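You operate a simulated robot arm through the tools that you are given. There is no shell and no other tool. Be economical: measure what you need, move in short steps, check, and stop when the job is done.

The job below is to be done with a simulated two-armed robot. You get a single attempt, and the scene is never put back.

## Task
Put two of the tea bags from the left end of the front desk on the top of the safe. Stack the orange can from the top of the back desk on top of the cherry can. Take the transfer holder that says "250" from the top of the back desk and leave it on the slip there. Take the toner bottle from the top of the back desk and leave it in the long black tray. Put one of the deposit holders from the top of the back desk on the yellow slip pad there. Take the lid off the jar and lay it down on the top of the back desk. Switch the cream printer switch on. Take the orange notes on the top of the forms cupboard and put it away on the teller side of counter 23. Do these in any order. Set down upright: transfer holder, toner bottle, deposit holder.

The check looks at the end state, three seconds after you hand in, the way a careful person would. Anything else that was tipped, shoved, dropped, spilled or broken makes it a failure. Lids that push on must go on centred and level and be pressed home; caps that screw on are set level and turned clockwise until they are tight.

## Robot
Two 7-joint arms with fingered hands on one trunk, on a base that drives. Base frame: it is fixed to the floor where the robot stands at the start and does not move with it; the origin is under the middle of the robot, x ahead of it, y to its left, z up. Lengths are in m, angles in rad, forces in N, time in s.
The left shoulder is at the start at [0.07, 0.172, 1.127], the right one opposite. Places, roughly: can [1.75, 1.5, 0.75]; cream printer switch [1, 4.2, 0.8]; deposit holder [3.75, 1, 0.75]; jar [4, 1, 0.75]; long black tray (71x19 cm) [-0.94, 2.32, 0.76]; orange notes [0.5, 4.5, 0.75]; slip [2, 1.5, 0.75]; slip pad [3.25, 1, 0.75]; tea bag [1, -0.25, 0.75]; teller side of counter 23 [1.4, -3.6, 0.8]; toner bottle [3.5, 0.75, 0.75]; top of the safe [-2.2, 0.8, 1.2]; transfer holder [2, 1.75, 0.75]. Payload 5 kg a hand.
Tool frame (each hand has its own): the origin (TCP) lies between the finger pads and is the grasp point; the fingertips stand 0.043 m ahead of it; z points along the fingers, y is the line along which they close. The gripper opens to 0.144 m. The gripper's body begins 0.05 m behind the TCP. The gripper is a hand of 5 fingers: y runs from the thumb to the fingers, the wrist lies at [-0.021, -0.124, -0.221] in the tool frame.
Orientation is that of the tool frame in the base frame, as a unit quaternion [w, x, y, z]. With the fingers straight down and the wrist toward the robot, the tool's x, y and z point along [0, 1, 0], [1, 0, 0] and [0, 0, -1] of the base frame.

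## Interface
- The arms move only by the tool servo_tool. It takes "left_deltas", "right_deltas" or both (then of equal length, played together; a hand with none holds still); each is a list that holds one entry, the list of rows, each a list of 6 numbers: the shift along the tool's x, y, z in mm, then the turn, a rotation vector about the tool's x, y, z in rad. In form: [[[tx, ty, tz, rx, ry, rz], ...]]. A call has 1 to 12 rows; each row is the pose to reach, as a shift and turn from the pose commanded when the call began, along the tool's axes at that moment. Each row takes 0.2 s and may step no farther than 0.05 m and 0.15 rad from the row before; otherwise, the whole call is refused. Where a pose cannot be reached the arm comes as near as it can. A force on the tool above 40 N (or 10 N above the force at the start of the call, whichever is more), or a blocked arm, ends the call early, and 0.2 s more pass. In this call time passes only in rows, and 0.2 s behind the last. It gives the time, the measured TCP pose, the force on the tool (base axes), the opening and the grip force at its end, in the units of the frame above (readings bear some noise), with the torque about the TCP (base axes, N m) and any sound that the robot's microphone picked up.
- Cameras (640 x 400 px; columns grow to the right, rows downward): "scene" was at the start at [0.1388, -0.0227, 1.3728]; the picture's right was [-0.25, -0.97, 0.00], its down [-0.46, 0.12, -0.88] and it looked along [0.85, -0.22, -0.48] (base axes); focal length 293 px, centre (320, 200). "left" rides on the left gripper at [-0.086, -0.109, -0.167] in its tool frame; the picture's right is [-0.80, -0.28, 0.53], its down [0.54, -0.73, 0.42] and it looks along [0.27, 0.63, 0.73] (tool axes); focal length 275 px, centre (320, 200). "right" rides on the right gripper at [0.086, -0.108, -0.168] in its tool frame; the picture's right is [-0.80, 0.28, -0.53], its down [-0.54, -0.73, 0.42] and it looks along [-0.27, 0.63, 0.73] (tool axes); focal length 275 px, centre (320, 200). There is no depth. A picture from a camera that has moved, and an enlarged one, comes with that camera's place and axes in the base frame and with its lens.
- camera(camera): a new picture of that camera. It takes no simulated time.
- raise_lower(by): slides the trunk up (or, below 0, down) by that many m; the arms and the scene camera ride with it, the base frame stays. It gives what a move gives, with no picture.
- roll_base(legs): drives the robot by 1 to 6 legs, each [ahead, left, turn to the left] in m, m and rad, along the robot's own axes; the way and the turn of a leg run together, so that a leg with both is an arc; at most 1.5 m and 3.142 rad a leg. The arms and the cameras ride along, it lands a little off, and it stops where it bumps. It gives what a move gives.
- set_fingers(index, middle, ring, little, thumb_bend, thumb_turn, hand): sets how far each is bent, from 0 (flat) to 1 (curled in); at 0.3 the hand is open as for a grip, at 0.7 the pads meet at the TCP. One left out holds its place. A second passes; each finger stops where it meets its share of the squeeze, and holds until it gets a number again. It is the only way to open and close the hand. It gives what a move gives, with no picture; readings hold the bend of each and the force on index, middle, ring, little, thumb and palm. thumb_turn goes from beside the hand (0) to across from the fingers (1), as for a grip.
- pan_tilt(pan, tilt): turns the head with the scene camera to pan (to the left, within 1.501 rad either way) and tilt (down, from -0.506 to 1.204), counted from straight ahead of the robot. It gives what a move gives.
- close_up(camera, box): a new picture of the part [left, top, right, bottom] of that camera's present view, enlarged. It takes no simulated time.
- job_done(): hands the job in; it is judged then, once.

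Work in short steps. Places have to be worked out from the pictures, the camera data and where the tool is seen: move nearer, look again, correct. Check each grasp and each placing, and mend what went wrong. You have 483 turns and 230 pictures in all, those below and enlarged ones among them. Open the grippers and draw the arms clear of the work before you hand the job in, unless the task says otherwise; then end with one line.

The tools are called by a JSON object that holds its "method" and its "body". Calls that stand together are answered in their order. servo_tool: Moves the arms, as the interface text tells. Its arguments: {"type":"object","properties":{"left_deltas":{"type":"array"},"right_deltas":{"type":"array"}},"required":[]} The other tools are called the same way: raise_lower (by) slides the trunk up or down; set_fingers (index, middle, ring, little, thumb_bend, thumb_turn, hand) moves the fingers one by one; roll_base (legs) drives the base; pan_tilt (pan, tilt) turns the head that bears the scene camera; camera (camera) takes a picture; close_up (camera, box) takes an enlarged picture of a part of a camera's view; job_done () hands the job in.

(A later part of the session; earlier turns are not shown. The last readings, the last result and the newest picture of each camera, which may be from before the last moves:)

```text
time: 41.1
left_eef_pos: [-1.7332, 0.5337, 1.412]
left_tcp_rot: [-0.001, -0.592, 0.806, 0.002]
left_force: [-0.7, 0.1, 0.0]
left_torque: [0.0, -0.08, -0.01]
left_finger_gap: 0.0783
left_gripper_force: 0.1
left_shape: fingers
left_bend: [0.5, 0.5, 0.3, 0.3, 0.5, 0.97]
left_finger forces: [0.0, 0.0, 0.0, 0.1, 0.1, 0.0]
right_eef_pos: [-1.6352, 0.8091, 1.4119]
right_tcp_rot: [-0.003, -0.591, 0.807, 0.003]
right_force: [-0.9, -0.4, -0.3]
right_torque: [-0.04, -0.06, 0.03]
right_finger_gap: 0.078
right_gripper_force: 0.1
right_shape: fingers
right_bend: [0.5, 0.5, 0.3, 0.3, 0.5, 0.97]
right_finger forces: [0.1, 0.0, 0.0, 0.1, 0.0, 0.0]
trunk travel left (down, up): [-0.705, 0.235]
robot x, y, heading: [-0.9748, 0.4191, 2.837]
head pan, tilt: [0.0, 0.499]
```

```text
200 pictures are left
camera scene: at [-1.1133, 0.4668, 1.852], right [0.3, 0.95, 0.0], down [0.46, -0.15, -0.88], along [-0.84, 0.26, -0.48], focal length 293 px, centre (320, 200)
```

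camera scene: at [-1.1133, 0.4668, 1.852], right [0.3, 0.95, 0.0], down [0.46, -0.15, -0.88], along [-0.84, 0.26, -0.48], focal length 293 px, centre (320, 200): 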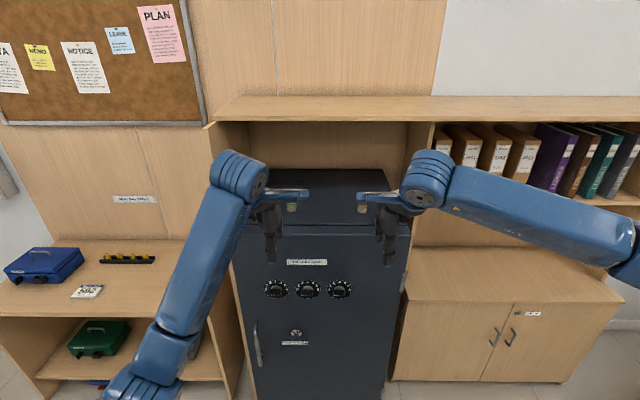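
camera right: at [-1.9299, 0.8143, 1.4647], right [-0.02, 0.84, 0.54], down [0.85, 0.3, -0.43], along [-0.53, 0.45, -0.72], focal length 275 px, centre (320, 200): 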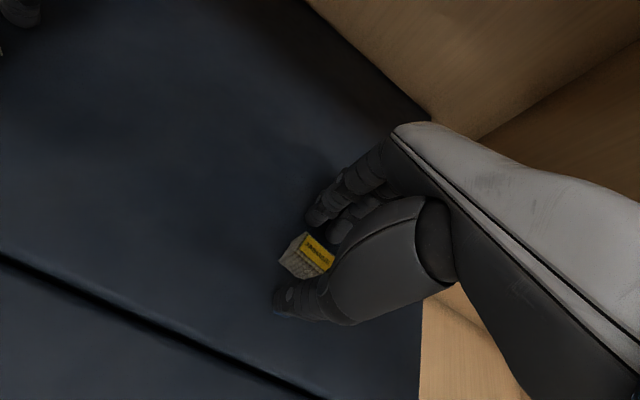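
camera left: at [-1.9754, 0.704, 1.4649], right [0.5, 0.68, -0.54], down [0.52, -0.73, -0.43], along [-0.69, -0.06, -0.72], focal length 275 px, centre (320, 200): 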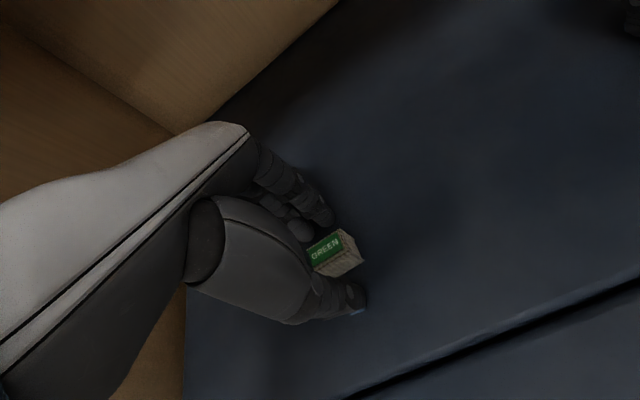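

Both tea bags stand on the safe. Now I turn right to survey the back desk and the area behind it while the head is high.

{"method": "roll_base", "body": {"legs": [[-0.1, 0, 0], [0, 0, -1.3]]}}

{"method": "pan_tilt", "body": {"pan": 0.0, "tilt": 0.35}}

{"method": "camera", "body": {"camera": "scene"}}

{"method": "pan_tilt", "body": {"pan": -0.9, "tilt": 0.35}}

{"method": "camera", "body": {"camera": "scene"}}

```text
time: 45.4
left_eef_pos: [-0.9763, 1.1515, 1.4134]
left_tcp_rot: [0.0, 0.017, 1.0, 0.004]
left_force: [-0.6, 0.8, -0.4]
left_torque: [-0.01, 0.0, 0.02]
left_finger_gap: 0.0783
left_gripper_force: 0.0
left_shape: fingers
left_bend: [0.5, 0.5, 0.3, 0.3, 0.5, 0.97]
left_finger forces: [0.0, 0.1, 0.1, 0.1, 0.0, 0.0]
right_eef_pos: [-0.6864, 1.13, 1.4123]
right_tcp_rot: [-0.001, 0.019, 1.0, 0.004]
right_force: [-0.6, -0.6, 0.6]
right_torque: [0.01, -0.01, 0.02]
right_finger_gap: 0.0783
right_gripper_force: 0.1
right_shape: fingers
right_bend: [0.5, 0.5, 0.3, 0.3, 0.5, 0.97]
right_finger forces: [0.0, 0.1, 0.0, 0.0, 0.0, 0.1]
trunk travel left (down, up): [-0.705, 0.235]
robot x, y, heading: [-0.8823, 0.3926, 1.531]
head pan, tilt: [0.0, 0.499]
```

```text
time: 46.1
left_eef_pos: [-0.9763, 1.1505, 1.4139]
left_tcp_rot: [0.001, 0.018, 1.0, 0.004]
left_force: [0.3, -0.2, 0.3]
left_torque: [0.03, 0.03, -0.02]
left_finger_gap: 0.0785
left_gripper_force: 0.1
left_shape: fingers
left_bend: [0.5, 0.5, 0.3, 0.3, 0.5, 0.97]
left_finger forces: [0.2, 0.1, 0.1, 0.1, 0.1, 0.0]
right_eef_pos: [-0.6859, 1.1293, 1.4135]
right_tcp_rot: [-0.001, 0.018, 1.0, 0.005]
right_force: [0.1, -0.5, 0.2]
right_torque: [-0.01, 0.02, -0.02]
right_finger_gap: 0.078
right_gripper_force: 0.0
right_shape: fingers
right_bend: [0.5, 0.5, 0.3, 0.3, 0.5, 0.97]
right_finger forces: [0.1, 0.0, 0.0, 0.0, 0.0, 0.1]
trunk travel left (down, up): [-0.705, 0.235]
robot x, y, heading: [-0.8813, 0.3897, 1.535]
head pan, tilt: [0.0, 0.351]
```

```text
199 pictures are left
camera scene: at [-0.8754, 0.5367, 1.8661], right [1.0, -0.04, 0.0], down [-0.01, -0.34, -0.94], along [0.03, 0.94, -0.34], focal length 293 px, centre (320, 200)
```

scene: 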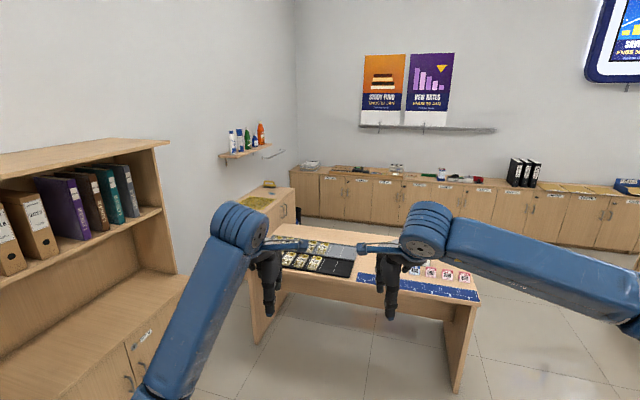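

```text
time: 47.3
left_eef_pos: [-0.9756, 1.1507, 1.4147]
left_tcp_rot: [0.001, 0.016, 1.0, 0.004]
left_force: [0.5, -0.4, -0.2]
left_torque: [-0.02, 0.0, 0.01]
left_finger_gap: 0.0784
left_gripper_force: 0.0
left_shape: fingers
left_bend: [0.5, 0.5, 0.3, 0.3, 0.5, 0.97]
left_finger forces: [0.1, 0.0, 0.0, 0.0, 0.0, 0.0]
right_eef_pos: [-0.6858, 1.1302, 1.4135]
right_tcp_rot: [-0.001, 0.018, 1.0, 0.005]
right_force: [0.2, -0.2, -0.9]
right_torque: [0.01, 0.05, -0.02]
right_finger_gap: 0.0781
right_gripper_force: 0.0
right_shape: fingers
right_bend: [0.5, 0.5, 0.3, 0.3, 0.5, 0.97]
right_finger forces: [0.0, 0.1, 0.0, 0.0, 0.1, 0.1]
trunk travel left (down, up): [-0.705, 0.235]
robot x, y, heading: [-0.8791, 0.3956, 1.533]
head pan, tilt: [-0.901, 0.351]
```

```text
198 pictures are left
camera scene: at [-0.8038, 0.4988, 1.8661], right [0.59, -0.81, 0.0], down [-0.28, -0.2, -0.94], along [0.76, 0.56, -0.34], focal length 293 px, centre (320, 200)
```

scene: 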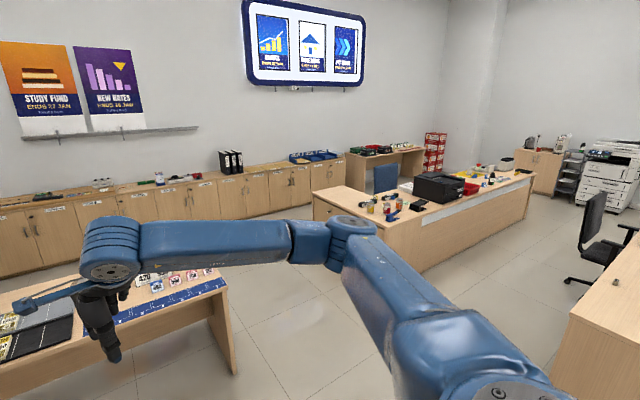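

The small table holds the long black tray; the back desk is further right. Let me enlarge those views.

{"method": "close_up", "body": {"camera": "scene", "box": [310, 130, 550, 280]}}

{"method": "close_up", "body": {"camera": "scene", "box": [0, 140, 340, 260]}}

{"method": "pan_tilt", "body": {"pan": 0.0, "tilt": 0.45}}

{"method": "close_up", "body": {"camera": "scene", "box": [220, 170, 500, 330]}}

```text
2.67 times, centred on (430, 205) of scene
camera zoom: at [-0.8038, 0.4988, 1.8661], right [0.59, -0.81, 0.0], down [-0.28, -0.2, -0.94], along [0.76, 0.56, -0.34], focal length 782 px, centre (27, 187)
```

zoom: 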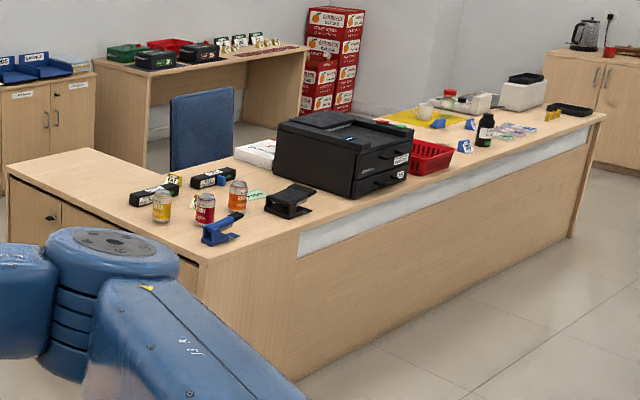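

```text
1.88 times, centred on (170, 200) of scene
camera zoom: at [-0.8038, 0.4988, 1.8661], right [0.59, -0.81, 0.0], down [-0.28, -0.2, -0.94], along [0.76, 0.56, -0.34], focal length 552 px, centre (602, 200)
```

zoom: 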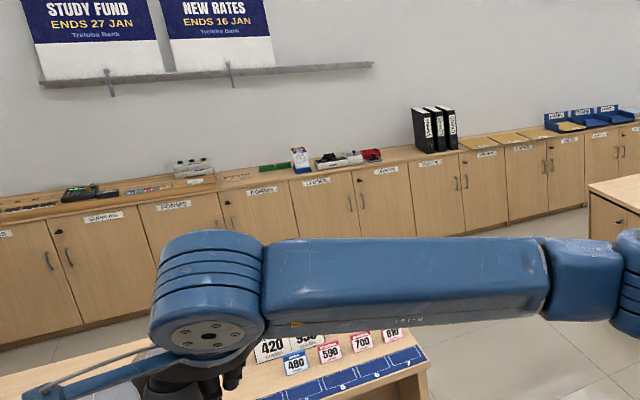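

```text
time: 48.5
left_eef_pos: [-0.9765, 1.1502, 1.4141]
left_tcp_rot: [0.0, 0.016, 1.0, 0.004]
left_force: [-0.1, 0.5, -0.3]
left_torque: [0.03, 0.0, 0.0]
left_finger_gap: 0.0783
left_gripper_force: 0.1
left_shape: fingers
left_bend: [0.5, 0.5, 0.3, 0.3, 0.5, 0.97]
left_finger forces: [0.1, 0.0, 0.0, 0.0, 0.0, 0.0]
right_eef_pos: [-0.6848, 1.1296, 1.4133]
right_tcp_rot: [-0.001, 0.019, 1.0, 0.004]
right_force: [-0.1, -0.5, 0.7]
right_torque: [0.03, 0.01, 0.0]
right_finger_gap: 0.0783
right_gripper_force: 0.0
right_shape: fingers
right_bend: [0.5, 0.5, 0.3, 0.3, 0.5, 0.97]
right_finger forces: [0.0, 0.0, 0.0, 0.0, 0.0, 0.0]
trunk travel left (down, up): [-0.705, 0.235]
robot x, y, heading: [-0.8832, 0.394, 1.534]
head pan, tilt: [0.0, 0.45]
```

```text
2.29 times, centred on (360, 250) of scene
camera zoom: at [-0.8752, 0.5354, 1.8569], right [1.0, -0.04, 0.0], down [-0.02, -0.44, -0.9], along [0.03, 0.9, -0.44], focal length 670 px, centre (229, 86)
```

zoom: 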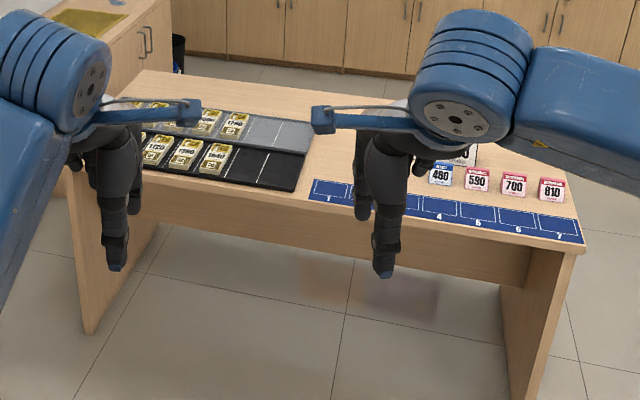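

Now I drive to the left half of the back desk (cans, stamps), facing it squarely.

{"method": "roll_base", "body": {"legs": [[0, 0, -0.3], [0.546, -1.015, 0], [0.546, -1.015, 0]]}}

{"method": "pan_tilt", "body": {"pan": 0.0, "tilt": 0.6}}

{"method": "camera", "body": {"camera": "scene"}}

```text
time: 60.8
left_eef_pos: [1.5296, 1.4873, 1.4145]
left_tcp_rot: [0.002, 0.169, 0.986, 0.005]
left_force: [0.3, -0.7, -0.5]
left_torque: [0.01, 0.0, -0.05]
left_finger_gap: 0.0782
left_gripper_force: 0.1
left_shape: fingers
left_bend: [0.5, 0.5, 0.3, 0.3, 0.5, 0.97]
left_finger forces: [0.0, 0.1, 0.0, 0.0, 0.1, 0.0]
right_eef_pos: [1.802, 1.3813, 1.4138]
right_tcp_rot: [0.0, 0.17, 0.985, 0.005]
right_force: [-0.6, -0.2, -0.1]
right_torque: [-0.01, -0.06, -0.02]
right_finger_gap: 0.0782
right_gripper_force: 0.0
right_shape: fingers
right_bend: [0.5, 0.5, 0.3, 0.3, 0.5, 0.97]
right_finger forces: [0.1, 0.1, 0.0, 0.0, 0.1, 0.1]
trunk travel left (down, up): [-0.705, 0.235]
robot x, y, heading: [1.3947, 0.7344, 1.232]
head pan, tilt: [0.0, 0.45]
```

```text
time: 61.5
left_eef_pos: [1.5301, 1.4895, 1.4134]
left_tcp_rot: [0.001, 0.168, 0.986, 0.004]
left_force: [-0.5, -0.7, 0.7]
left_torque: [0.02, 0.0, 0.01]
left_finger_gap: 0.0783
left_gripper_force: 0.0
left_shape: fingers
left_bend: [0.5, 0.5, 0.3, 0.3, 0.5, 0.97]
left_finger forces: [0.0, 0.0, 0.0, 0.0, 0.0, 0.1]
right_eef_pos: [1.8001, 1.3807, 1.4127]
right_tcp_rot: [0.001, 0.17, 0.985, 0.004]
right_force: [-1.1, -0.3, 0.6]
right_torque: [0.02, -0.03, -0.01]
right_finger_gap: 0.0782
right_gripper_force: 0.2
right_shape: fingers
right_bend: [0.5, 0.5, 0.3, 0.3, 0.5, 0.97]
right_finger forces: [0.0, 0.0, 0.1, 0.1, 0.1, 0.0]
trunk travel left (down, up): [-0.705, 0.235]
robot x, y, heading: [1.392, 0.7396, 1.23]
head pan, tilt: [0.0, 0.6]
```

```text
194 pictures are left
camera scene: at [1.4406, 0.8675, 1.8434], right [0.94, -0.33, 0.0], down [-0.19, -0.53, -0.83], along [0.28, 0.78, -0.56], focal length 293 px, centre (320, 200)
```

scene: 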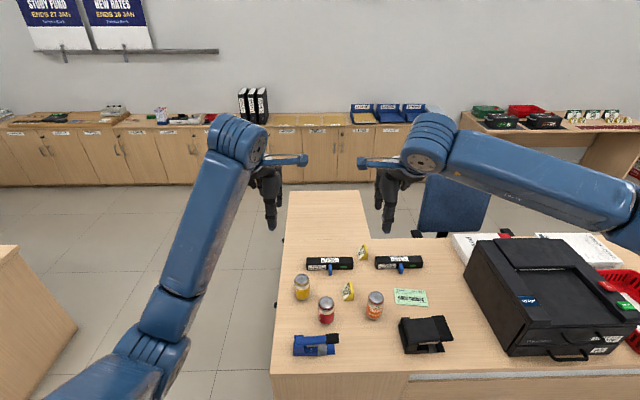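

{"method": "close_up", "body": {"camera": "scene", "box": [270, 230, 470, 370]}}

{"method": "close_up", "body": {"camera": "scene", "box": [0, 80, 270, 200]}}

```text
2.86 times, centred on (370, 300) of scene
camera zoom: at [1.4406, 0.8675, 1.8434], right [0.94, -0.33, 0.0], down [-0.19, -0.53, -0.83], along [0.28, 0.78, -0.56], focal length 838 px, centre (177, -86)
```

zoom: 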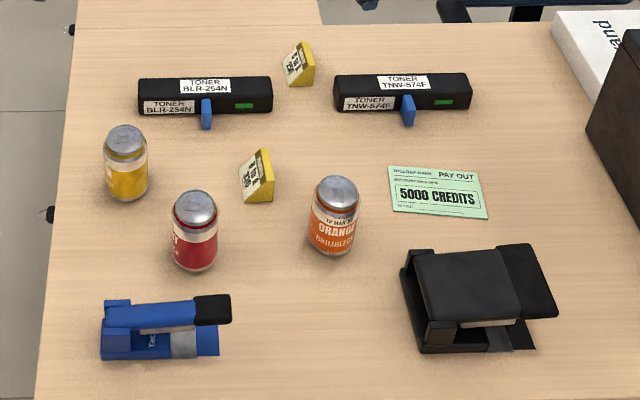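

```text
2.37 times, centred on (135, 140) of scene
camera zoom: at [1.4406, 0.8675, 1.8434], right [0.94, -0.33, 0.0], down [-0.19, -0.53, -0.83], along [0.28, 0.78, -0.56], focal length 695 px, centre (758, 342)
```

zoom: 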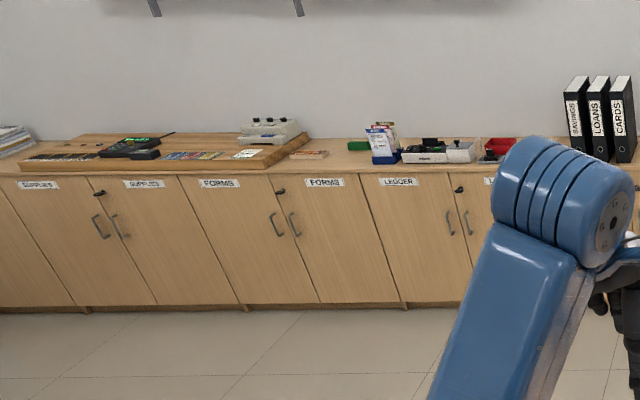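

The yellow wedge holders look like the transfer holders; zoom to read them.

{"method": "close_up", "body": {"camera": "scene", "box": [338, 240, 378, 305]}}

{"method": "close_up", "body": {"camera": "scene", "box": [285, 265, 395, 330]}}

```text
6.15 times, centred on (358, 272) of scene
camera zoom: at [1.4406, 0.8675, 1.8434], right [0.94, -0.33, 0.0], down [-0.19, -0.53, -0.83], along [0.28, 0.78, -0.56], focal length 1805 px, centre (86, -246)
```

zoom: 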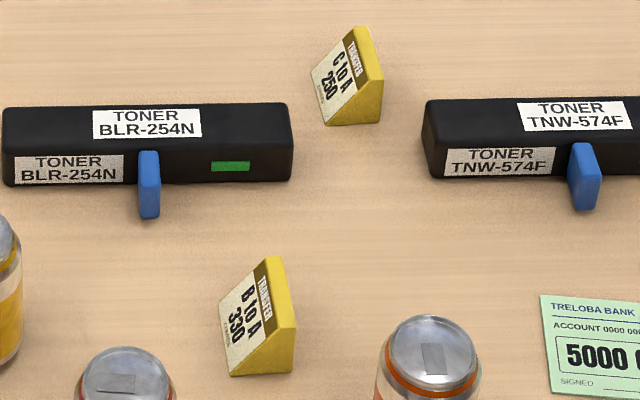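

```text
5.82 times, centred on (340, 298) of scene
camera zoom: at [1.4406, 0.8675, 1.8434], right [0.94, -0.33, 0.0], down [-0.19, -0.53, -0.83], along [0.28, 0.78, -0.56], focal length 1706 px, centre (204, -367)
```

zoom: 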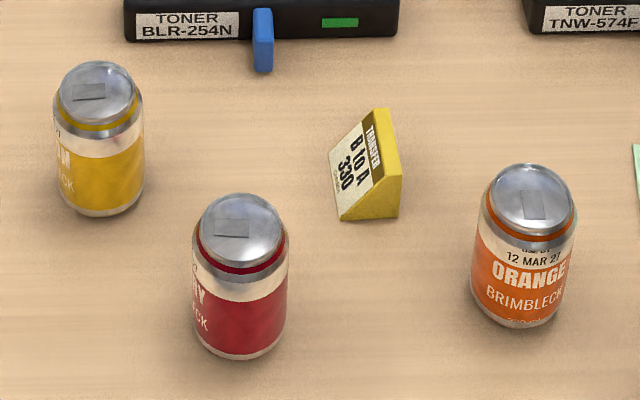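

Far wedge says "250"; the near red can is cherry. I check my base's footprint by looking down before I move closer.

{"method": "pan_tilt", "body": {"pan": 0.0, "tilt": 1.2}}

{"method": "camera", "body": {"camera": "scene"}}

```text
time: 62.5
left_eef_pos: [1.5313, 1.4883, 1.4142]
left_tcp_rot: [0.002, 0.168, 0.986, 0.004]
left_force: [-0.4, -0.3, 0.7]
left_torque: [-0.01, 0.02, -0.01]
left_finger_gap: 0.078
left_gripper_force: 0.1
left_shape: fingers
left_bend: [0.5, 0.5, 0.3, 0.3, 0.5, 0.97]
left_finger forces: [0.1, 0.0, 0.1, 0.0, 0.0, 0.0]
right_eef_pos: [1.8015, 1.38, 1.4124]
right_tcp_rot: [0.0, 0.17, 0.985, 0.005]
right_force: [0.5, 0.9, -0.7]
right_torque: [0.01, -0.02, 0.01]
right_finger_gap: 0.0782
right_gripper_force: 0.1
right_shape: fingers
right_bend: [0.5, 0.5, 0.3, 0.3, 0.5, 0.97]
right_finger forces: [0.1, 0.0, 0.1, 0.0, 0.1, 0.0]
trunk travel left (down, up): [-0.705, 0.235]
robot x, y, heading: [1.3948, 0.7365, 1.231]
head pan, tilt: [0.0, 1.201]
```

```text
189 pictures are left
camera scene: at [1.4302, 0.8371, 1.7988], right [0.94, -0.34, 0.0], down [-0.31, -0.88, -0.36], along [0.12, 0.34, -0.93], focal length 293 px, centre (320, 200)
```

scene: 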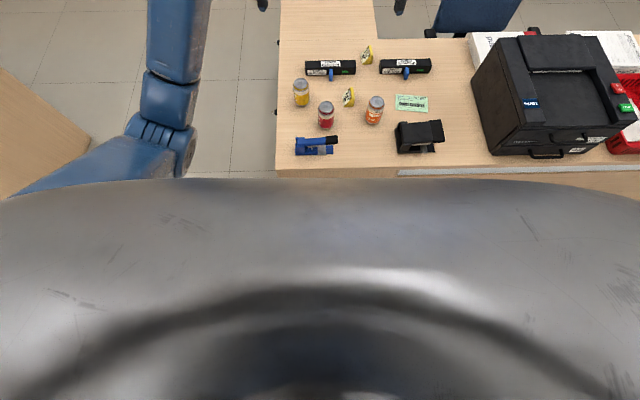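

I'll advance 0.25 m and a little right, then lower the trunk 0.4 m; hands stay above the can tops.

{"method": "roll_base", "body": {"legs": [[0.15, -0.05, 0], [0.1, 0, 0]]}}

{"method": "raise_lower", "body": {"by": -0.4}}

{"method": "pan_tilt", "body": {"pan": -0.2, "tilt": 0.8}}

{"method": "camera", "body": {"camera": "scene"}}

{"method": "camera", "body": {"camera": "right"}}

```text
time: 64.7
left_eef_pos: [1.6568, 1.6935, 1.4217]
left_tcp_rot: [0.002, 0.168, 0.986, 0.008]
left_force: [-0.7, -2.4, 1.2]
left_torque: [0.19, -0.03, 0.03]
left_finger_gap: 0.0786
left_gripper_force: 0.1
left_shape: fingers
left_bend: [0.5, 0.5, 0.3, 0.3, 0.5, 0.97]
left_finger forces: [0.0, 0.0, 0.0, 0.0, 0.0, 0.0]
right_eef_pos: [1.9279, 1.586, 1.4209]
right_tcp_rot: [0.0, 0.171, 0.985, 0.009]
right_force: [-0.4, -0.9, 0.4]
right_torque: [0.18, -0.1, -0.05]
right_finger_gap: 0.0782
right_gripper_force: 0.0
right_shape: fingers
right_bend: [0.5, 0.5, 0.3, 0.3, 0.5, 0.97]
right_finger forces: [0.0, 0.0, 0.0, 0.0, 0.0, 0.0]
trunk travel left (down, up): [-0.705, 0.235]
robot x, y, heading: [1.5251, 0.9525, 1.228]
head pan, tilt: [0.0, 1.201]
```

```text
time: 68.5
left_eef_pos: [1.6606, 1.7026, 1.015]
left_tcp_rot: [0.001, 0.168, 0.986, 0.004]
left_force: [0.2, 0.5, -0.3]
left_torque: [0.02, 0.02, -0.01]
left_finger_gap: 0.0781
left_gripper_force: 0.1
left_shape: fingers
left_bend: [0.5, 0.5, 0.3, 0.3, 0.5, 0.97]
left_finger forces: [0.0, 0.1, 0.0, 0.1, 0.1, 0.0]
right_eef_pos: [1.9326, 1.5956, 1.0138]
right_tcp_rot: [-0.001, 0.171, 0.985, 0.004]
right_force: [0.1, -0.6, 0.0]
right_torque: [-0.02, -0.01, -0.01]
right_finger_gap: 0.0784
right_gripper_force: 0.1
right_shape: fingers
right_bend: [0.5, 0.5, 0.3, 0.3, 0.5, 0.97]
right_finger forces: [0.1, 0.0, 0.0, 0.0, 0.1, 0.0]
trunk travel left (down, up): [-0.305, 0.635]
robot x, y, heading: [1.5229, 0.9536, 1.226]
head pan, tilt: [0.0, 1.201]
```

```text
time: 69.4
left_eef_pos: [1.6604, 1.7026, 1.0143]
left_tcp_rot: [0.001, 0.169, 0.986, 0.004]
left_force: [-0.5, 0.5, -0.2]
left_torque: [0.02, 0.05, 0.0]
left_finger_gap: 0.0783
left_gripper_force: 0.0
left_shape: fingers
left_bend: [0.5, 0.5, 0.3, 0.3, 0.5, 0.97]
left_finger forces: [0.0, 0.0, 0.1, 0.0, 0.0, 0.1]
right_eef_pos: [1.932, 1.5956, 1.0132]
right_tcp_rot: [-0.001, 0.17, 0.986, 0.005]
right_force: [-0.1, -0.1, 0.2]
right_torque: [0.01, -0.02, 0.01]
right_finger_gap: 0.0783
right_gripper_force: 0.1
right_shape: fingers
right_bend: [0.5, 0.5, 0.3, 0.3, 0.5, 0.97]
right_finger forces: [0.0, 0.0, 0.1, 0.1, 0.0, 0.0]
trunk travel left (down, up): [-0.305, 0.635]
robot x, y, heading: [1.5247, 0.9484, 1.232]
head pan, tilt: [-0.201, 0.799]
```

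```text
188 pictures are left
camera scene: at [1.5835, 1.0686, 1.4264], right [0.86, -0.52, 0.0], down [-0.37, -0.61, -0.7], along [0.36, 0.6, -0.72], focal length 293 px, centre (320, 200)
```

scene: 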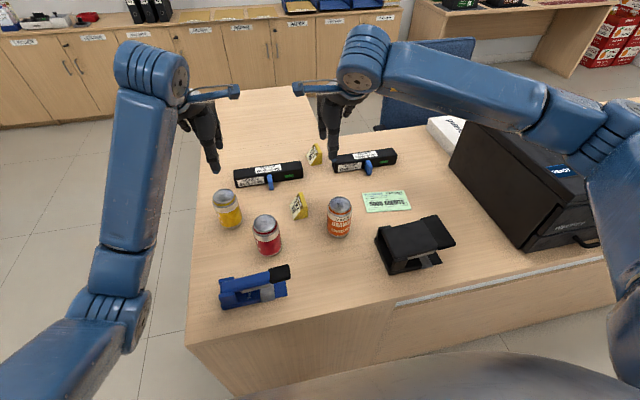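

```text
187 pictures are left
camera right: at [1.8152, 1.5213, 1.1813], right [0.85, 0.0, 0.53], down [0.27, -0.86, -0.43], along [0.46, 0.51, -0.73], focal length 275 px, centre (320, 200)
```

right: 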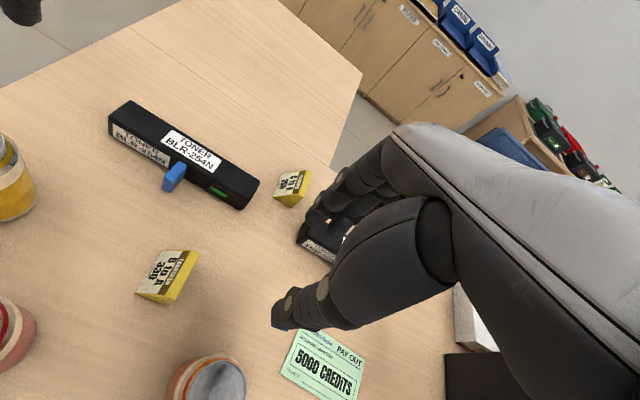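

Orange can at about (1.907, 1.50), cherry at (1.706, 1.546). I open the right hand and move above the orange can.

{"method": "set_fingers", "body": {"hand": "right", "index": 0.3, "middle": 0.3, "thumb_bend": 0.3}}

{"method": "servo_tool", "body": {"right_deltas": [[[-3, -33, 0, 0, 0, 0], [-6, -66, 0, 0, 0, 0], [-8, -98, 0, 0, 0, 0], [-8, -98, 35, 0, 0, 0], [-8, -98, 70, 0, 0, 0]]]}}

{"method": "camera", "body": {"camera": "right"}}

```text
time: 70.4
left_eef_pos: [1.6602, 1.7039, 1.0136]
left_tcp_rot: [0.001, 0.169, 0.986, 0.003]
left_force: [-0.2, -0.2, -0.3]
left_torque: [0.03, 0.0, -0.03]
left_finger_gap: 0.0782
left_gripper_force: 0.1
left_shape: fingers
left_bend: [0.5, 0.5, 0.3, 0.3, 0.5, 0.97]
left_finger forces: [0.1, 0.0, 0.0, 0.1, 0.1, 0.0]
right_eef_pos: [1.9319, 1.5958, 1.0144]
right_tcp_rot: [-0.001, 0.17, 0.985, 0.004]
right_force: [-0.9, -0.1, 0.2]
right_torque: [0.01, 0.03, 0.02]
right_finger_gap: 0.1491
right_gripper_force: 0.0
right_shape: fingers
right_bend: [0.3, 0.3, 0.3, 0.3, 0.3, 0.97]
right_finger forces: [0.0, 0.0, 0.1, 0.1, 0.1, 0.0]
trunk travel left (down, up): [-0.305, 0.635]
robot x, y, heading: [1.5267, 0.9516, 1.229]
head pan, tilt: [-0.201, 0.799]
```

```text
time: 71.6
left_eef_pos: [1.6611, 1.7043, 1.0139]
left_tcp_rot: [0.002, 0.169, 0.986, 0.005]
left_force: [0.1, 0.9, -0.2]
left_torque: [0.0, 0.02, -0.03]
left_finger_gap: 0.0783
left_gripper_force: 0.1
left_shape: fingers
left_bend: [0.5, 0.5, 0.3, 0.3, 0.5, 0.97]
left_finger forces: [0.0, 0.0, 0.0, 0.0, 0.0, 0.0]
right_eef_pos: [1.9072, 1.501, 0.9429]
right_tcp_rot: [-0.001, 0.17, 0.986, 0.005]
right_force: [0.9, 1.4, 0.4]
right_torque: [0.01, 0.02, -0.01]
right_finger_gap: 0.1495
right_gripper_force: 0.0
right_shape: fingers
right_bend: [0.3, 0.3, 0.3, 0.3, 0.3, 0.97]
right_finger forces: [0.0, 0.0, 0.1, 0.0, 0.1, 0.1]
trunk travel left (down, up): [-0.305, 0.635]
robot x, y, heading: [1.5263, 0.9512, 1.225]
head pan, tilt: [-0.201, 0.799]
```

```text
186 pictures are left
camera right: at [1.7903, 1.4266, 1.1102], right [0.85, -0.01, 0.53], down [0.27, -0.86, -0.43], along [0.46, 0.51, -0.73], focal length 275 px, centre (320, 200)
```

right: 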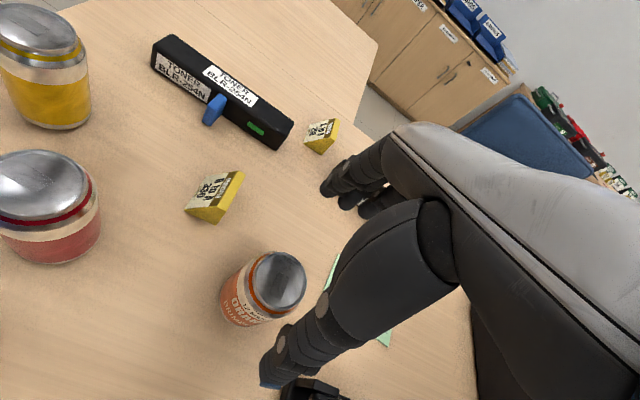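

The can is ~6 mm nearer me than the grasp axis; I correct, and go down halfway, then check the thumb against the black punch.

{"method": "servo_tool", "body": {"right_deltas": [[[2, -6, 0, 0, 0, 0], [2, -6, 30, 0, 0, 0], [2, -6, 60, 0, 0, 0]]]}}

{"method": "camera", "body": {"camera": "right"}}

{"method": "close_up", "body": {"camera": "scene", "box": [240, 120, 480, 280]}}

```text
time: 72.4
left_eef_pos: [1.661, 1.7032, 1.0133]
left_tcp_rot: [0.001, 0.168, 0.986, 0.004]
left_force: [-0.3, -0.2, -0.4]
left_torque: [-0.01, 0.0, -0.01]
left_finger_gap: 0.0784
left_gripper_force: 0.0
left_shape: fingers
left_bend: [0.5, 0.5, 0.3, 0.3, 0.5, 0.97]
left_finger forces: [0.0, 0.1, 0.0, 0.0, 0.1, 0.0]
right_eef_pos: [1.9029, 1.497, 0.8825]
right_tcp_rot: [-0.001, 0.17, 0.985, 0.006]
right_force: [0.6, 0.4, -0.4]
right_torque: [-0.05, 0.0, -0.02]
right_finger_gap: 0.1494
right_gripper_force: 0.0
right_shape: fingers
right_bend: [0.3, 0.3, 0.3, 0.3, 0.3, 0.97]
right_finger forces: [0.0, 0.1, 0.1, 0.0, 0.0, 0.0]
trunk travel left (down, up): [-0.305, 0.635]
robot x, y, heading: [1.5221, 0.9477, 1.23]
head pan, tilt: [-0.201, 0.799]
```

```text
185 pictures are left
camera right: at [1.7859, 1.4228, 1.0496], right [0.85, 0.0, 0.53], down [0.27, -0.86, -0.43], along [0.46, 0.51, -0.73], focal length 275 px, centre (320, 200)
```

right: 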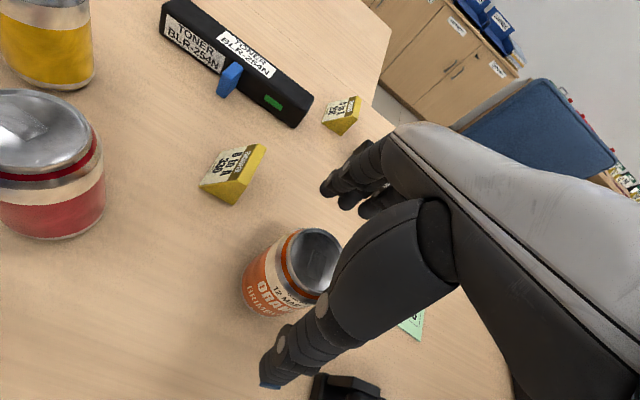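

```text
2.50 times, centred on (360, 200) of scene
camera zoom: at [1.5838, 1.0688, 1.4265], right [0.86, -0.52, 0.0], down [-0.37, -0.61, -0.7], along [0.36, 0.6, -0.72], focal length 733 px, centre (220, 200)
```

zoom: 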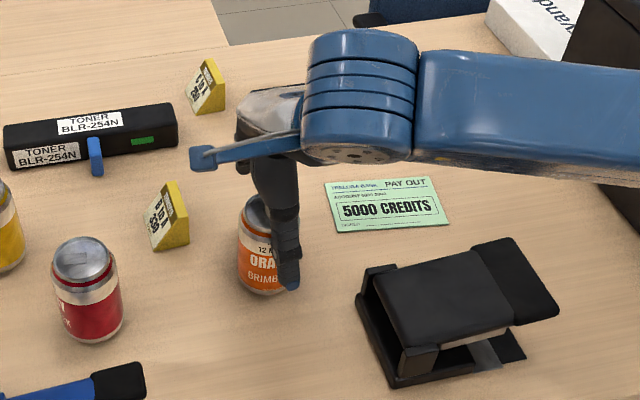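

Alignment is within about 5 mm. Descend to z 0.83 and grip with all fingers.

{"method": "servo_tool", "body": {"right_deltas": [[[0, -3, 20, 0, 0, 0], [0, -3, 40, 0, 0, 0], [0, -3, 52, 0, 0, 0]]]}}

{"method": "set_fingers", "body": {"hand": "right", "index": 0.65, "middle": 0.65, "ring": 0.65, "little": 0.65, "thumb_bend": 0.65}}

{"method": "camera", "body": {"camera": "right"}}

```text
time: 73.2
left_eef_pos: [1.6615, 1.7042, 1.0143]
left_tcp_rot: [0.002, 0.169, 0.986, 0.005]
left_force: [-0.3, -0.5, -0.3]
left_torque: [-0.04, -0.04, 0.02]
left_finger_gap: 0.0784
left_gripper_force: 0.2
left_shape: fingers
left_bend: [0.5, 0.5, 0.3, 0.3, 0.5, 0.97]
left_finger forces: [0.1, 0.1, 0.0, 0.1, 0.0, 0.0]
right_eef_pos: [1.9024, 1.4944, 0.8319]
right_tcp_rot: [-0.001, 0.171, 0.985, 0.005]
right_force: [0.2, -0.6, -0.1]
right_torque: [0.0, 0.0, 0.03]
right_finger_gap: 0.1495
right_gripper_force: 0.0
right_shape: fingers
right_bend: [0.3, 0.3, 0.3, 0.3, 0.3, 0.97]
right_finger forces: [0.0, 0.1, 0.0, 0.0, 0.0, 0.0]
trunk travel left (down, up): [-0.305, 0.635]
robot x, y, heading: [1.5244, 0.9546, 1.224]
head pan, tilt: [-0.201, 0.799]
```

```text
time: 74.2
left_eef_pos: [1.661, 1.7032, 1.0134]
left_tcp_rot: [0.001, 0.169, 0.986, 0.005]
left_force: [0.1, 0.1, -0.2]
left_torque: [0.01, -0.02, -0.01]
left_finger_gap: 0.0781
left_gripper_force: 0.0
left_shape: fingers
left_bend: [0.5, 0.5, 0.3, 0.3, 0.5, 0.97]
left_finger forces: [0.1, 0.0, 0.1, 0.0, 0.1, 0.0]
right_eef_pos: [1.9015, 1.4955, 0.83]
right_tcp_rot: [-0.001, 0.171, 0.985, 0.004]
right_force: [1.2, 1.1, 0.7]
right_torque: [0.12, -0.15, 0.04]
right_finger_gap: 0.0648
right_gripper_force: 15.9
right_shape: fingers
right_bend: [0.54, 0.57, 0.65, 0.65, 0.56, 0.97]
right_finger forces: [8.9, 7.2, 0.1, 0.0, 16.4, 0.1]
trunk travel left (down, up): [-0.305, 0.635]
robot x, y, heading: [1.5225, 0.9512, 1.227]
head pan, tilt: [-0.201, 0.799]
```

```text
183 pictures are left
camera right: at [1.7854, 1.4204, 0.9982], right [0.85, 0.0, 0.53], down [0.27, -0.86, -0.43], along [0.46, 0.51, -0.73], focal length 275 px, centre (320, 200)
```

right: 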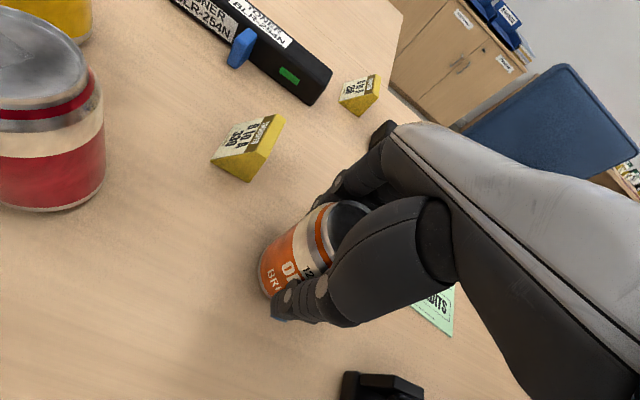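

The can is held (65 mm). Lift 150 mm.

{"method": "servo_tool", "body": {"right_deltas": [[[0, 0, -20, 0, 0, 0], [0, 0, -55, 0, 0, 0], [0, 0, -90, 0, 0, 0], [0, 0, -125, 0, 0, 0], [0, 0, -155, 0, 0, 0]]]}}

{"method": "close_up", "body": {"camera": "scene", "box": [180, 100, 420, 260]}}

{"method": "camera", "body": {"camera": "right"}}

```text
time: 75.4
left_eef_pos: [1.6612, 1.7035, 1.014]
left_tcp_rot: [0.002, 0.169, 0.986, 0.005]
left_force: [-0.1, 0.4, 0.1]
left_torque: [-0.03, -0.03, 0.03]
left_finger_gap: 0.0782
left_gripper_force: 0.0
left_shape: fingers
left_bend: [0.5, 0.5, 0.3, 0.3, 0.5, 0.97]
left_finger forces: [0.1, 0.0, 0.0, 0.0, 0.1, 0.0]
right_eef_pos: [1.9014, 1.4938, 0.9852]
right_tcp_rot: [0.0, 0.169, 0.986, 0.005]
right_force: [0.4, 0.5, -4.3]
right_torque: [0.04, -0.03, 0.0]
right_finger_gap: 0.0647
right_gripper_force: 15.0
right_shape: fingers
right_bend: [0.55, 0.58, 0.65, 0.65, 0.56, 0.96]
right_finger forces: [8.7, 6.5, 0.0, 0.1, 16.0, 0.0]
trunk travel left (down, up): [-0.305, 0.635]
robot x, y, heading: [1.5252, 0.953, 1.228]
head pan, tilt: [-0.201, 0.799]
```

```text
2.50 times, centred on (300, 180) of scene
camera zoom: at [1.5832, 1.0687, 1.4264], right [0.86, -0.52, 0.0], down [-0.37, -0.61, -0.7], along [0.36, 0.6, -0.72], focal length 733 px, centre (370, 250)
```

zoom: 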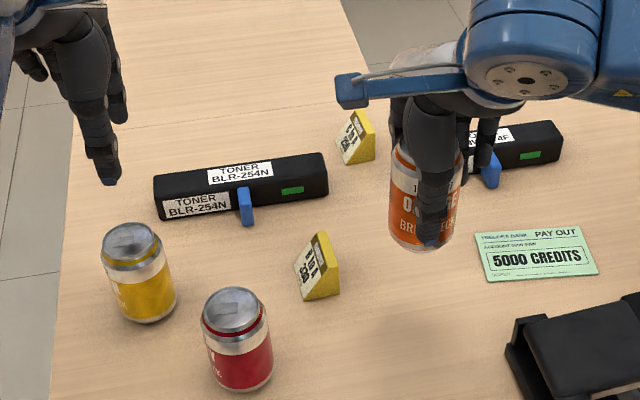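

```text
181 pictures are left
camera right: at [1.784, 1.419, 1.1533], right [0.85, 0.0, 0.53], down [0.27, -0.86, -0.43], along [0.46, 0.51, -0.73], focal length 275 px, centre (320, 200)
```

right: 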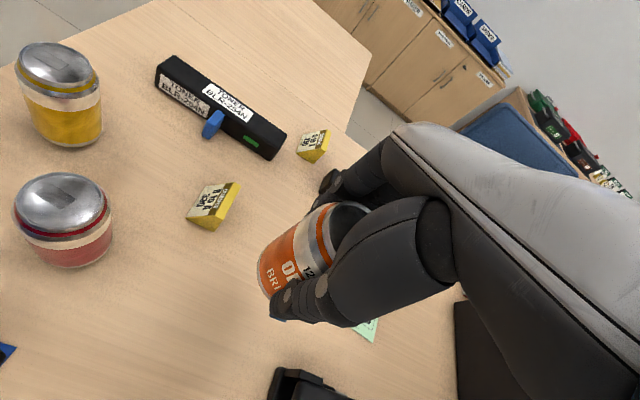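

Cherry's axis is about (1.705, 1.538). First I move the left hand out of the way, then carry the can over it.

{"method": "servo_tool", "body": {"left_deltas": [[[40, -20, -20, 0, 0, 0], [80, -45, -40, 0, 0, 0], [120, -70, -60, 0, 0, 0], [160, -95, -80, 0, 0, 0], [200, -120, -100, 0, 0, 0]]]}}

{"method": "servo_tool", "body": {"right_deltas": [[[40, -6, 0, 0, 0, 0], [80, -12, 0, 0, 0, 0], [120, -18, 0, 0, 0, 0], [160, -24, 0, 0, 0, 0], [199, -28, 0, 0, 0, 0]]]}}

{"method": "camera", "body": {"camera": "right"}}

{"method": "close_up", "body": {"camera": "scene", "box": [180, 140, 380, 270]}}

```text
refused: row 2 steps farther than a row can; nothing moved
```

```text
time: 76.6
left_eef_pos: [1.6608, 1.7043, 1.0138]
left_tcp_rot: [0.002, 0.169, 0.986, 0.005]
left_force: [-0.4, 0.3, 0.0]
left_torque: [0.0, -0.05, -0.06]
left_finger_gap: 0.0784
left_gripper_force: 0.1
left_shape: fingers
left_bend: [0.5, 0.5, 0.3, 0.3, 0.5, 0.97]
left_finger forces: [0.0, 0.0, 0.0, 0.0, 0.0, 0.1]
right_eef_pos: [1.7034, 1.5345, 0.9848]
right_tcp_rot: [-0.001, 0.17, 0.985, 0.004]
right_force: [-0.5, 0.5, -3.5]
right_torque: [-0.04, -0.07, -0.02]
right_finger_gap: 0.0644
right_gripper_force: 15.6
right_shape: fingers
right_bend: [0.55, 0.58, 0.65, 0.65, 0.56, 0.96]
right_finger forces: [8.7, 6.4, 0.1, 0.1, 15.7, 0.0]
trunk travel left (down, up): [-0.305, 0.635]
robot x, y, heading: [1.5271, 0.9504, 1.229]
head pan, tilt: [-0.201, 0.799]
```

```text
180 pictures are left
camera right: at [1.5856, 1.4595, 1.153], right [0.84, 0.0, 0.54], down [0.27, -0.86, -0.43], along [0.46, 0.51, -0.73], focal length 275 px, centre (320, 200)
```

right: 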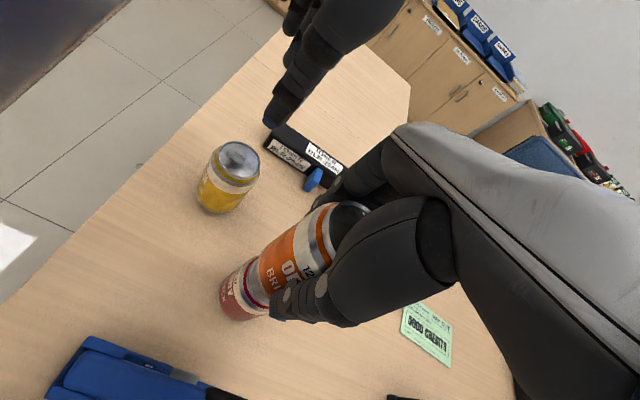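

```text
3.08 times, centred on (280, 205) of scene
camera zoom: at [1.5816, 1.0697, 1.4264], right [0.86, -0.52, 0.0], down [-0.37, -0.61, -0.7], along [0.36, 0.6, -0.72], focal length 902 px, centre (443, 185)
```

zoom: 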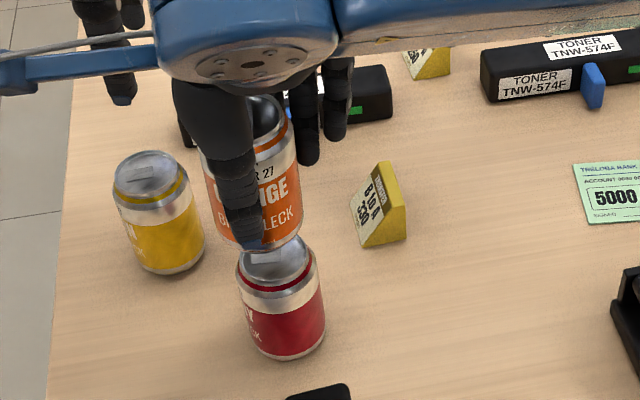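

No contact on the way. I lower 22 mm to shrink the gap and then compare rims in both cameras; the left hand moves away meanwhile.

{"method": "servo_tool", "body": {"left_deltas": [[[35, -20, -15, 0, 0, 0], [70, -40, -30, 0, 0, 0], [105, -60, -45, 0, 0, 0], [140, -80, -60, 0, 0, 0], [175, -100, -75, 0, 0, 0]]], "right_deltas": [[[0, 0, 5, 0, 0, 0], [0, 0, 10, 0, 0, 0], [0, 0, 15, 0, 0, 0], [0, 0, 19, 0, 0, 0], [0, 0, 22, 0, 0, 0]]]}}

{"method": "close_up", "body": {"camera": "right", "box": [180, 170, 380, 340]}}

{"method": "close_up", "body": {"camera": "scene", "box": [210, 170, 310, 270]}}

```text
time: 77.8
left_eef_pos: [1.4603, 1.6655, 1.0885]
left_tcp_rot: [0.002, 0.169, 0.986, 0.004]
left_force: [0.3, -0.9, 0.4]
left_torque: [0.05, -0.03, 0.02]
left_finger_gap: 0.0782
left_gripper_force: 0.1
left_shape: fingers
left_bend: [0.5, 0.5, 0.3, 0.3, 0.5, 0.98]
left_finger forces: [0.1, 0.0, 0.0, 0.0, 0.0, 0.1]
right_eef_pos: [1.7035, 1.5335, 0.9652]
right_tcp_rot: [0.0, 0.171, 0.985, 0.005]
right_force: [0.2, -0.4, -3.0]
right_torque: [0.04, -0.01, -0.03]
right_finger_gap: 0.0644
right_gripper_force: 15.3
right_shape: fingers
right_bend: [0.55, 0.58, 0.65, 0.65, 0.56, 0.96]
right_finger forces: [8.6, 6.4, 0.1, 0.0, 15.8, 0.0]
trunk travel left (down, up): [-0.305, 0.635]
robot x, y, heading: [1.5242, 0.9562, 1.226]
head pan, tilt: [-0.201, 0.799]
```

```text
2.35 times, centred on (280, 255) of right
camera zoom: at [1.587, 1.4585, 1.1323], right [0.84, 0.0, 0.53], down [0.27, -0.86, -0.43], along [0.46, 0.51, -0.73], focal length 648 px, centre (414, 71)
```

zoom: 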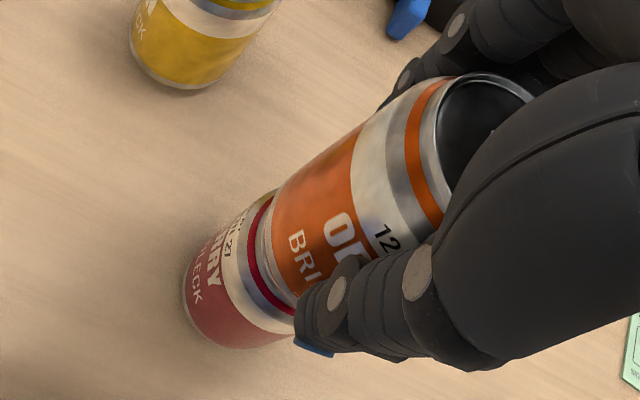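

```text
4.00 times, centred on (260, 220) of scene
camera zoom: at [1.582, 1.068, 1.4266], right [0.86, -0.52, 0.0], down [-0.37, -0.61, -0.7], along [0.36, 0.6, -0.72], focal length 1173 px, centre (560, 120)
```

zoom: 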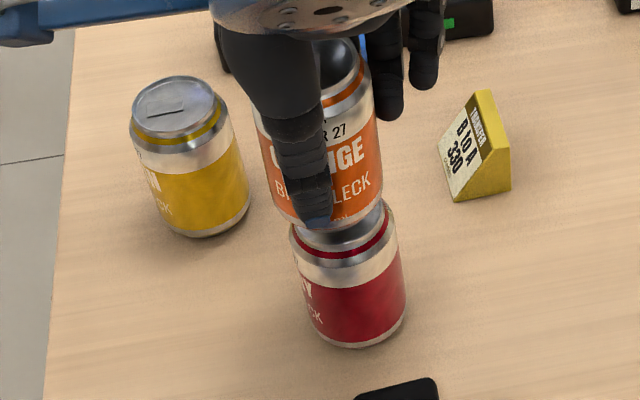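

Best estimate: shift 6 mm forward. Then lower until touch.

{"method": "servo_tool", "body": {"right_deltas": [[[0, 3, 0, 0, 0, 0], [0, 6, 0, 0, 0, 0], [0, 6, 4, 0, 0, 0], [0, 6, 8, 0, 0, 0], [0, 6, 11, 0, 0, 0]]]}}

{"method": "close_up", "body": {"camera": "right", "box": [180, 170, 380, 340]}}

{"method": "close_up", "body": {"camera": "scene", "box": [210, 170, 310, 270]}}

```text
time: 79.0
left_eef_pos: [1.463, 1.6663, 1.0886]
left_tcp_rot: [0.002, 0.169, 0.986, 0.004]
left_force: [-0.5, 0.2, -0.2]
left_torque: [0.0, 0.02, 0.03]
left_finger_gap: 0.0784
left_gripper_force: 0.0
left_shape: fingers
left_bend: [0.5, 0.5, 0.3, 0.3, 0.5, 0.98]
left_finger forces: [0.1, 0.1, 0.0, 0.0, 0.1, 0.0]
right_eef_pos: [1.7075, 1.5388, 0.9526]
right_tcp_rot: [0.0, 0.17, 0.985, 0.004]
right_force: [1.3, 0.3, -3.4]
right_torque: [-0.02, -0.01, 0.02]
right_finger_gap: 0.0646
right_gripper_force: 14.3
right_shape: fingers
right_bend: [0.55, 0.58, 0.65, 0.65, 0.56, 0.96]
right_finger forces: [8.7, 6.5, 0.1, 0.0, 15.7, 0.0]
trunk travel left (down, up): [-0.305, 0.635]
robot x, y, heading: [1.5259, 0.953, 1.23]
head pan, tilt: [-0.201, 0.799]
```

```text
2.35 times, centred on (280, 255) of right
camera zoom: at [1.5903, 1.4651, 1.1208], right [0.84, 0.0, 0.53], down [0.27, -0.86, -0.43], along [0.46, 0.51, -0.73], focal length 648 px, centre (414, 71)
```

zoom: 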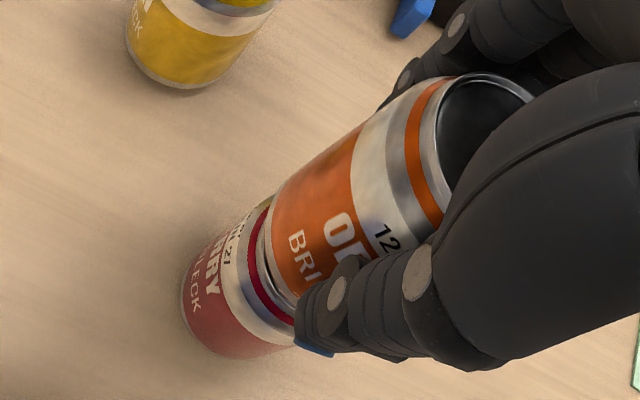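

```text
4.00 times, centred on (260, 220) of scene
camera zoom: at [1.5836, 1.069, 1.4264], right [0.86, -0.52, 0.0], down [-0.37, -0.61, -0.7], along [0.36, 0.6, -0.72], focal length 1173 px, centre (560, 120)
```

zoom: 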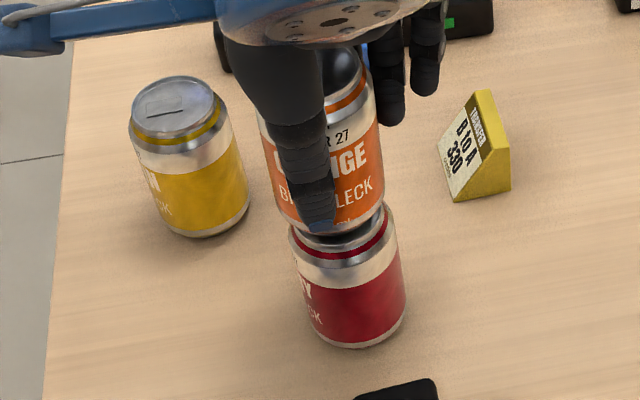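

Small correction of 2 mm right and 2 mm ahead, then lower to contact.

{"method": "servo_tool", "body": {"right_deltas": [[[-2, 2, 2, 0, 0, 0], [-2, 2, 4, 0, 0, 0], [-2, 2, 6, 0, 0, 0], [-2, 2, 8, 0, 0, 0], [-2, 2, 10, 0, 0, 0], [-2, 2, 12, 0, 0, 0]]]}}

{"method": "close_up", "body": {"camera": "scene", "box": [210, 170, 310, 270]}}

```text
time: 80.4
left_eef_pos: [1.4625, 1.6644, 1.0901]
left_tcp_rot: [0.001, 0.169, 0.986, 0.004]
left_force: [0.1, 1.0, -0.2]
left_torque: [-0.01, 0.01, 0.06]
left_finger_gap: 0.0785
left_gripper_force: 0.0
left_shape: fingers
left_bend: [0.5, 0.5, 0.3, 0.3, 0.5, 0.98]
left_finger forces: [0.0, 0.0, 0.0, 0.0, 0.0, 0.0]
right_eef_pos: [1.7086, 1.5395, 0.9457]
right_tcp_rot: [-0.001, 0.171, 0.985, 0.008]
right_force: [-0.7, 0.8, 19.8]
right_torque: [0.07, -0.01, -0.03]
right_finger_gap: 0.0646
right_gripper_force: 17.5
right_shape: fingers
right_bend: [0.55, 0.58, 0.65, 0.65, 0.56, 0.96]
right_finger forces: [9.2, 8.3, 0.0, 0.1, 18.1, 0.0]
trunk travel left (down, up): [-0.305, 0.635]
robot x, y, heading: [1.5249, 0.949, 1.226]
head pan, tilt: [-0.201, 0.799]
```

```text
4.00 times, centred on (260, 220) of scene
camera zoom: at [1.5827, 1.0669, 1.427], right [0.86, -0.52, 0.0], down [-0.37, -0.61, -0.7], along [0.36, 0.6, -0.72], focal length 1173 px, centre (560, 120)
```

zoom: 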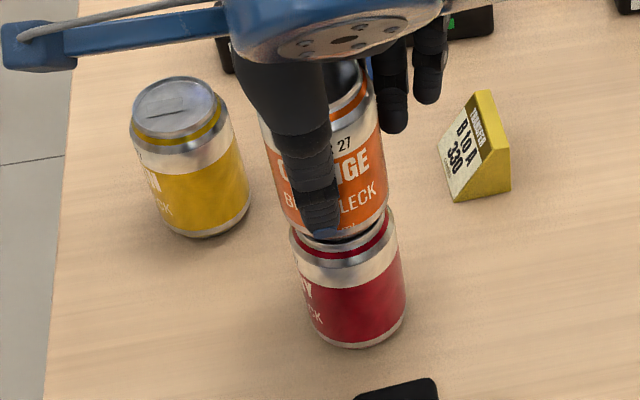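

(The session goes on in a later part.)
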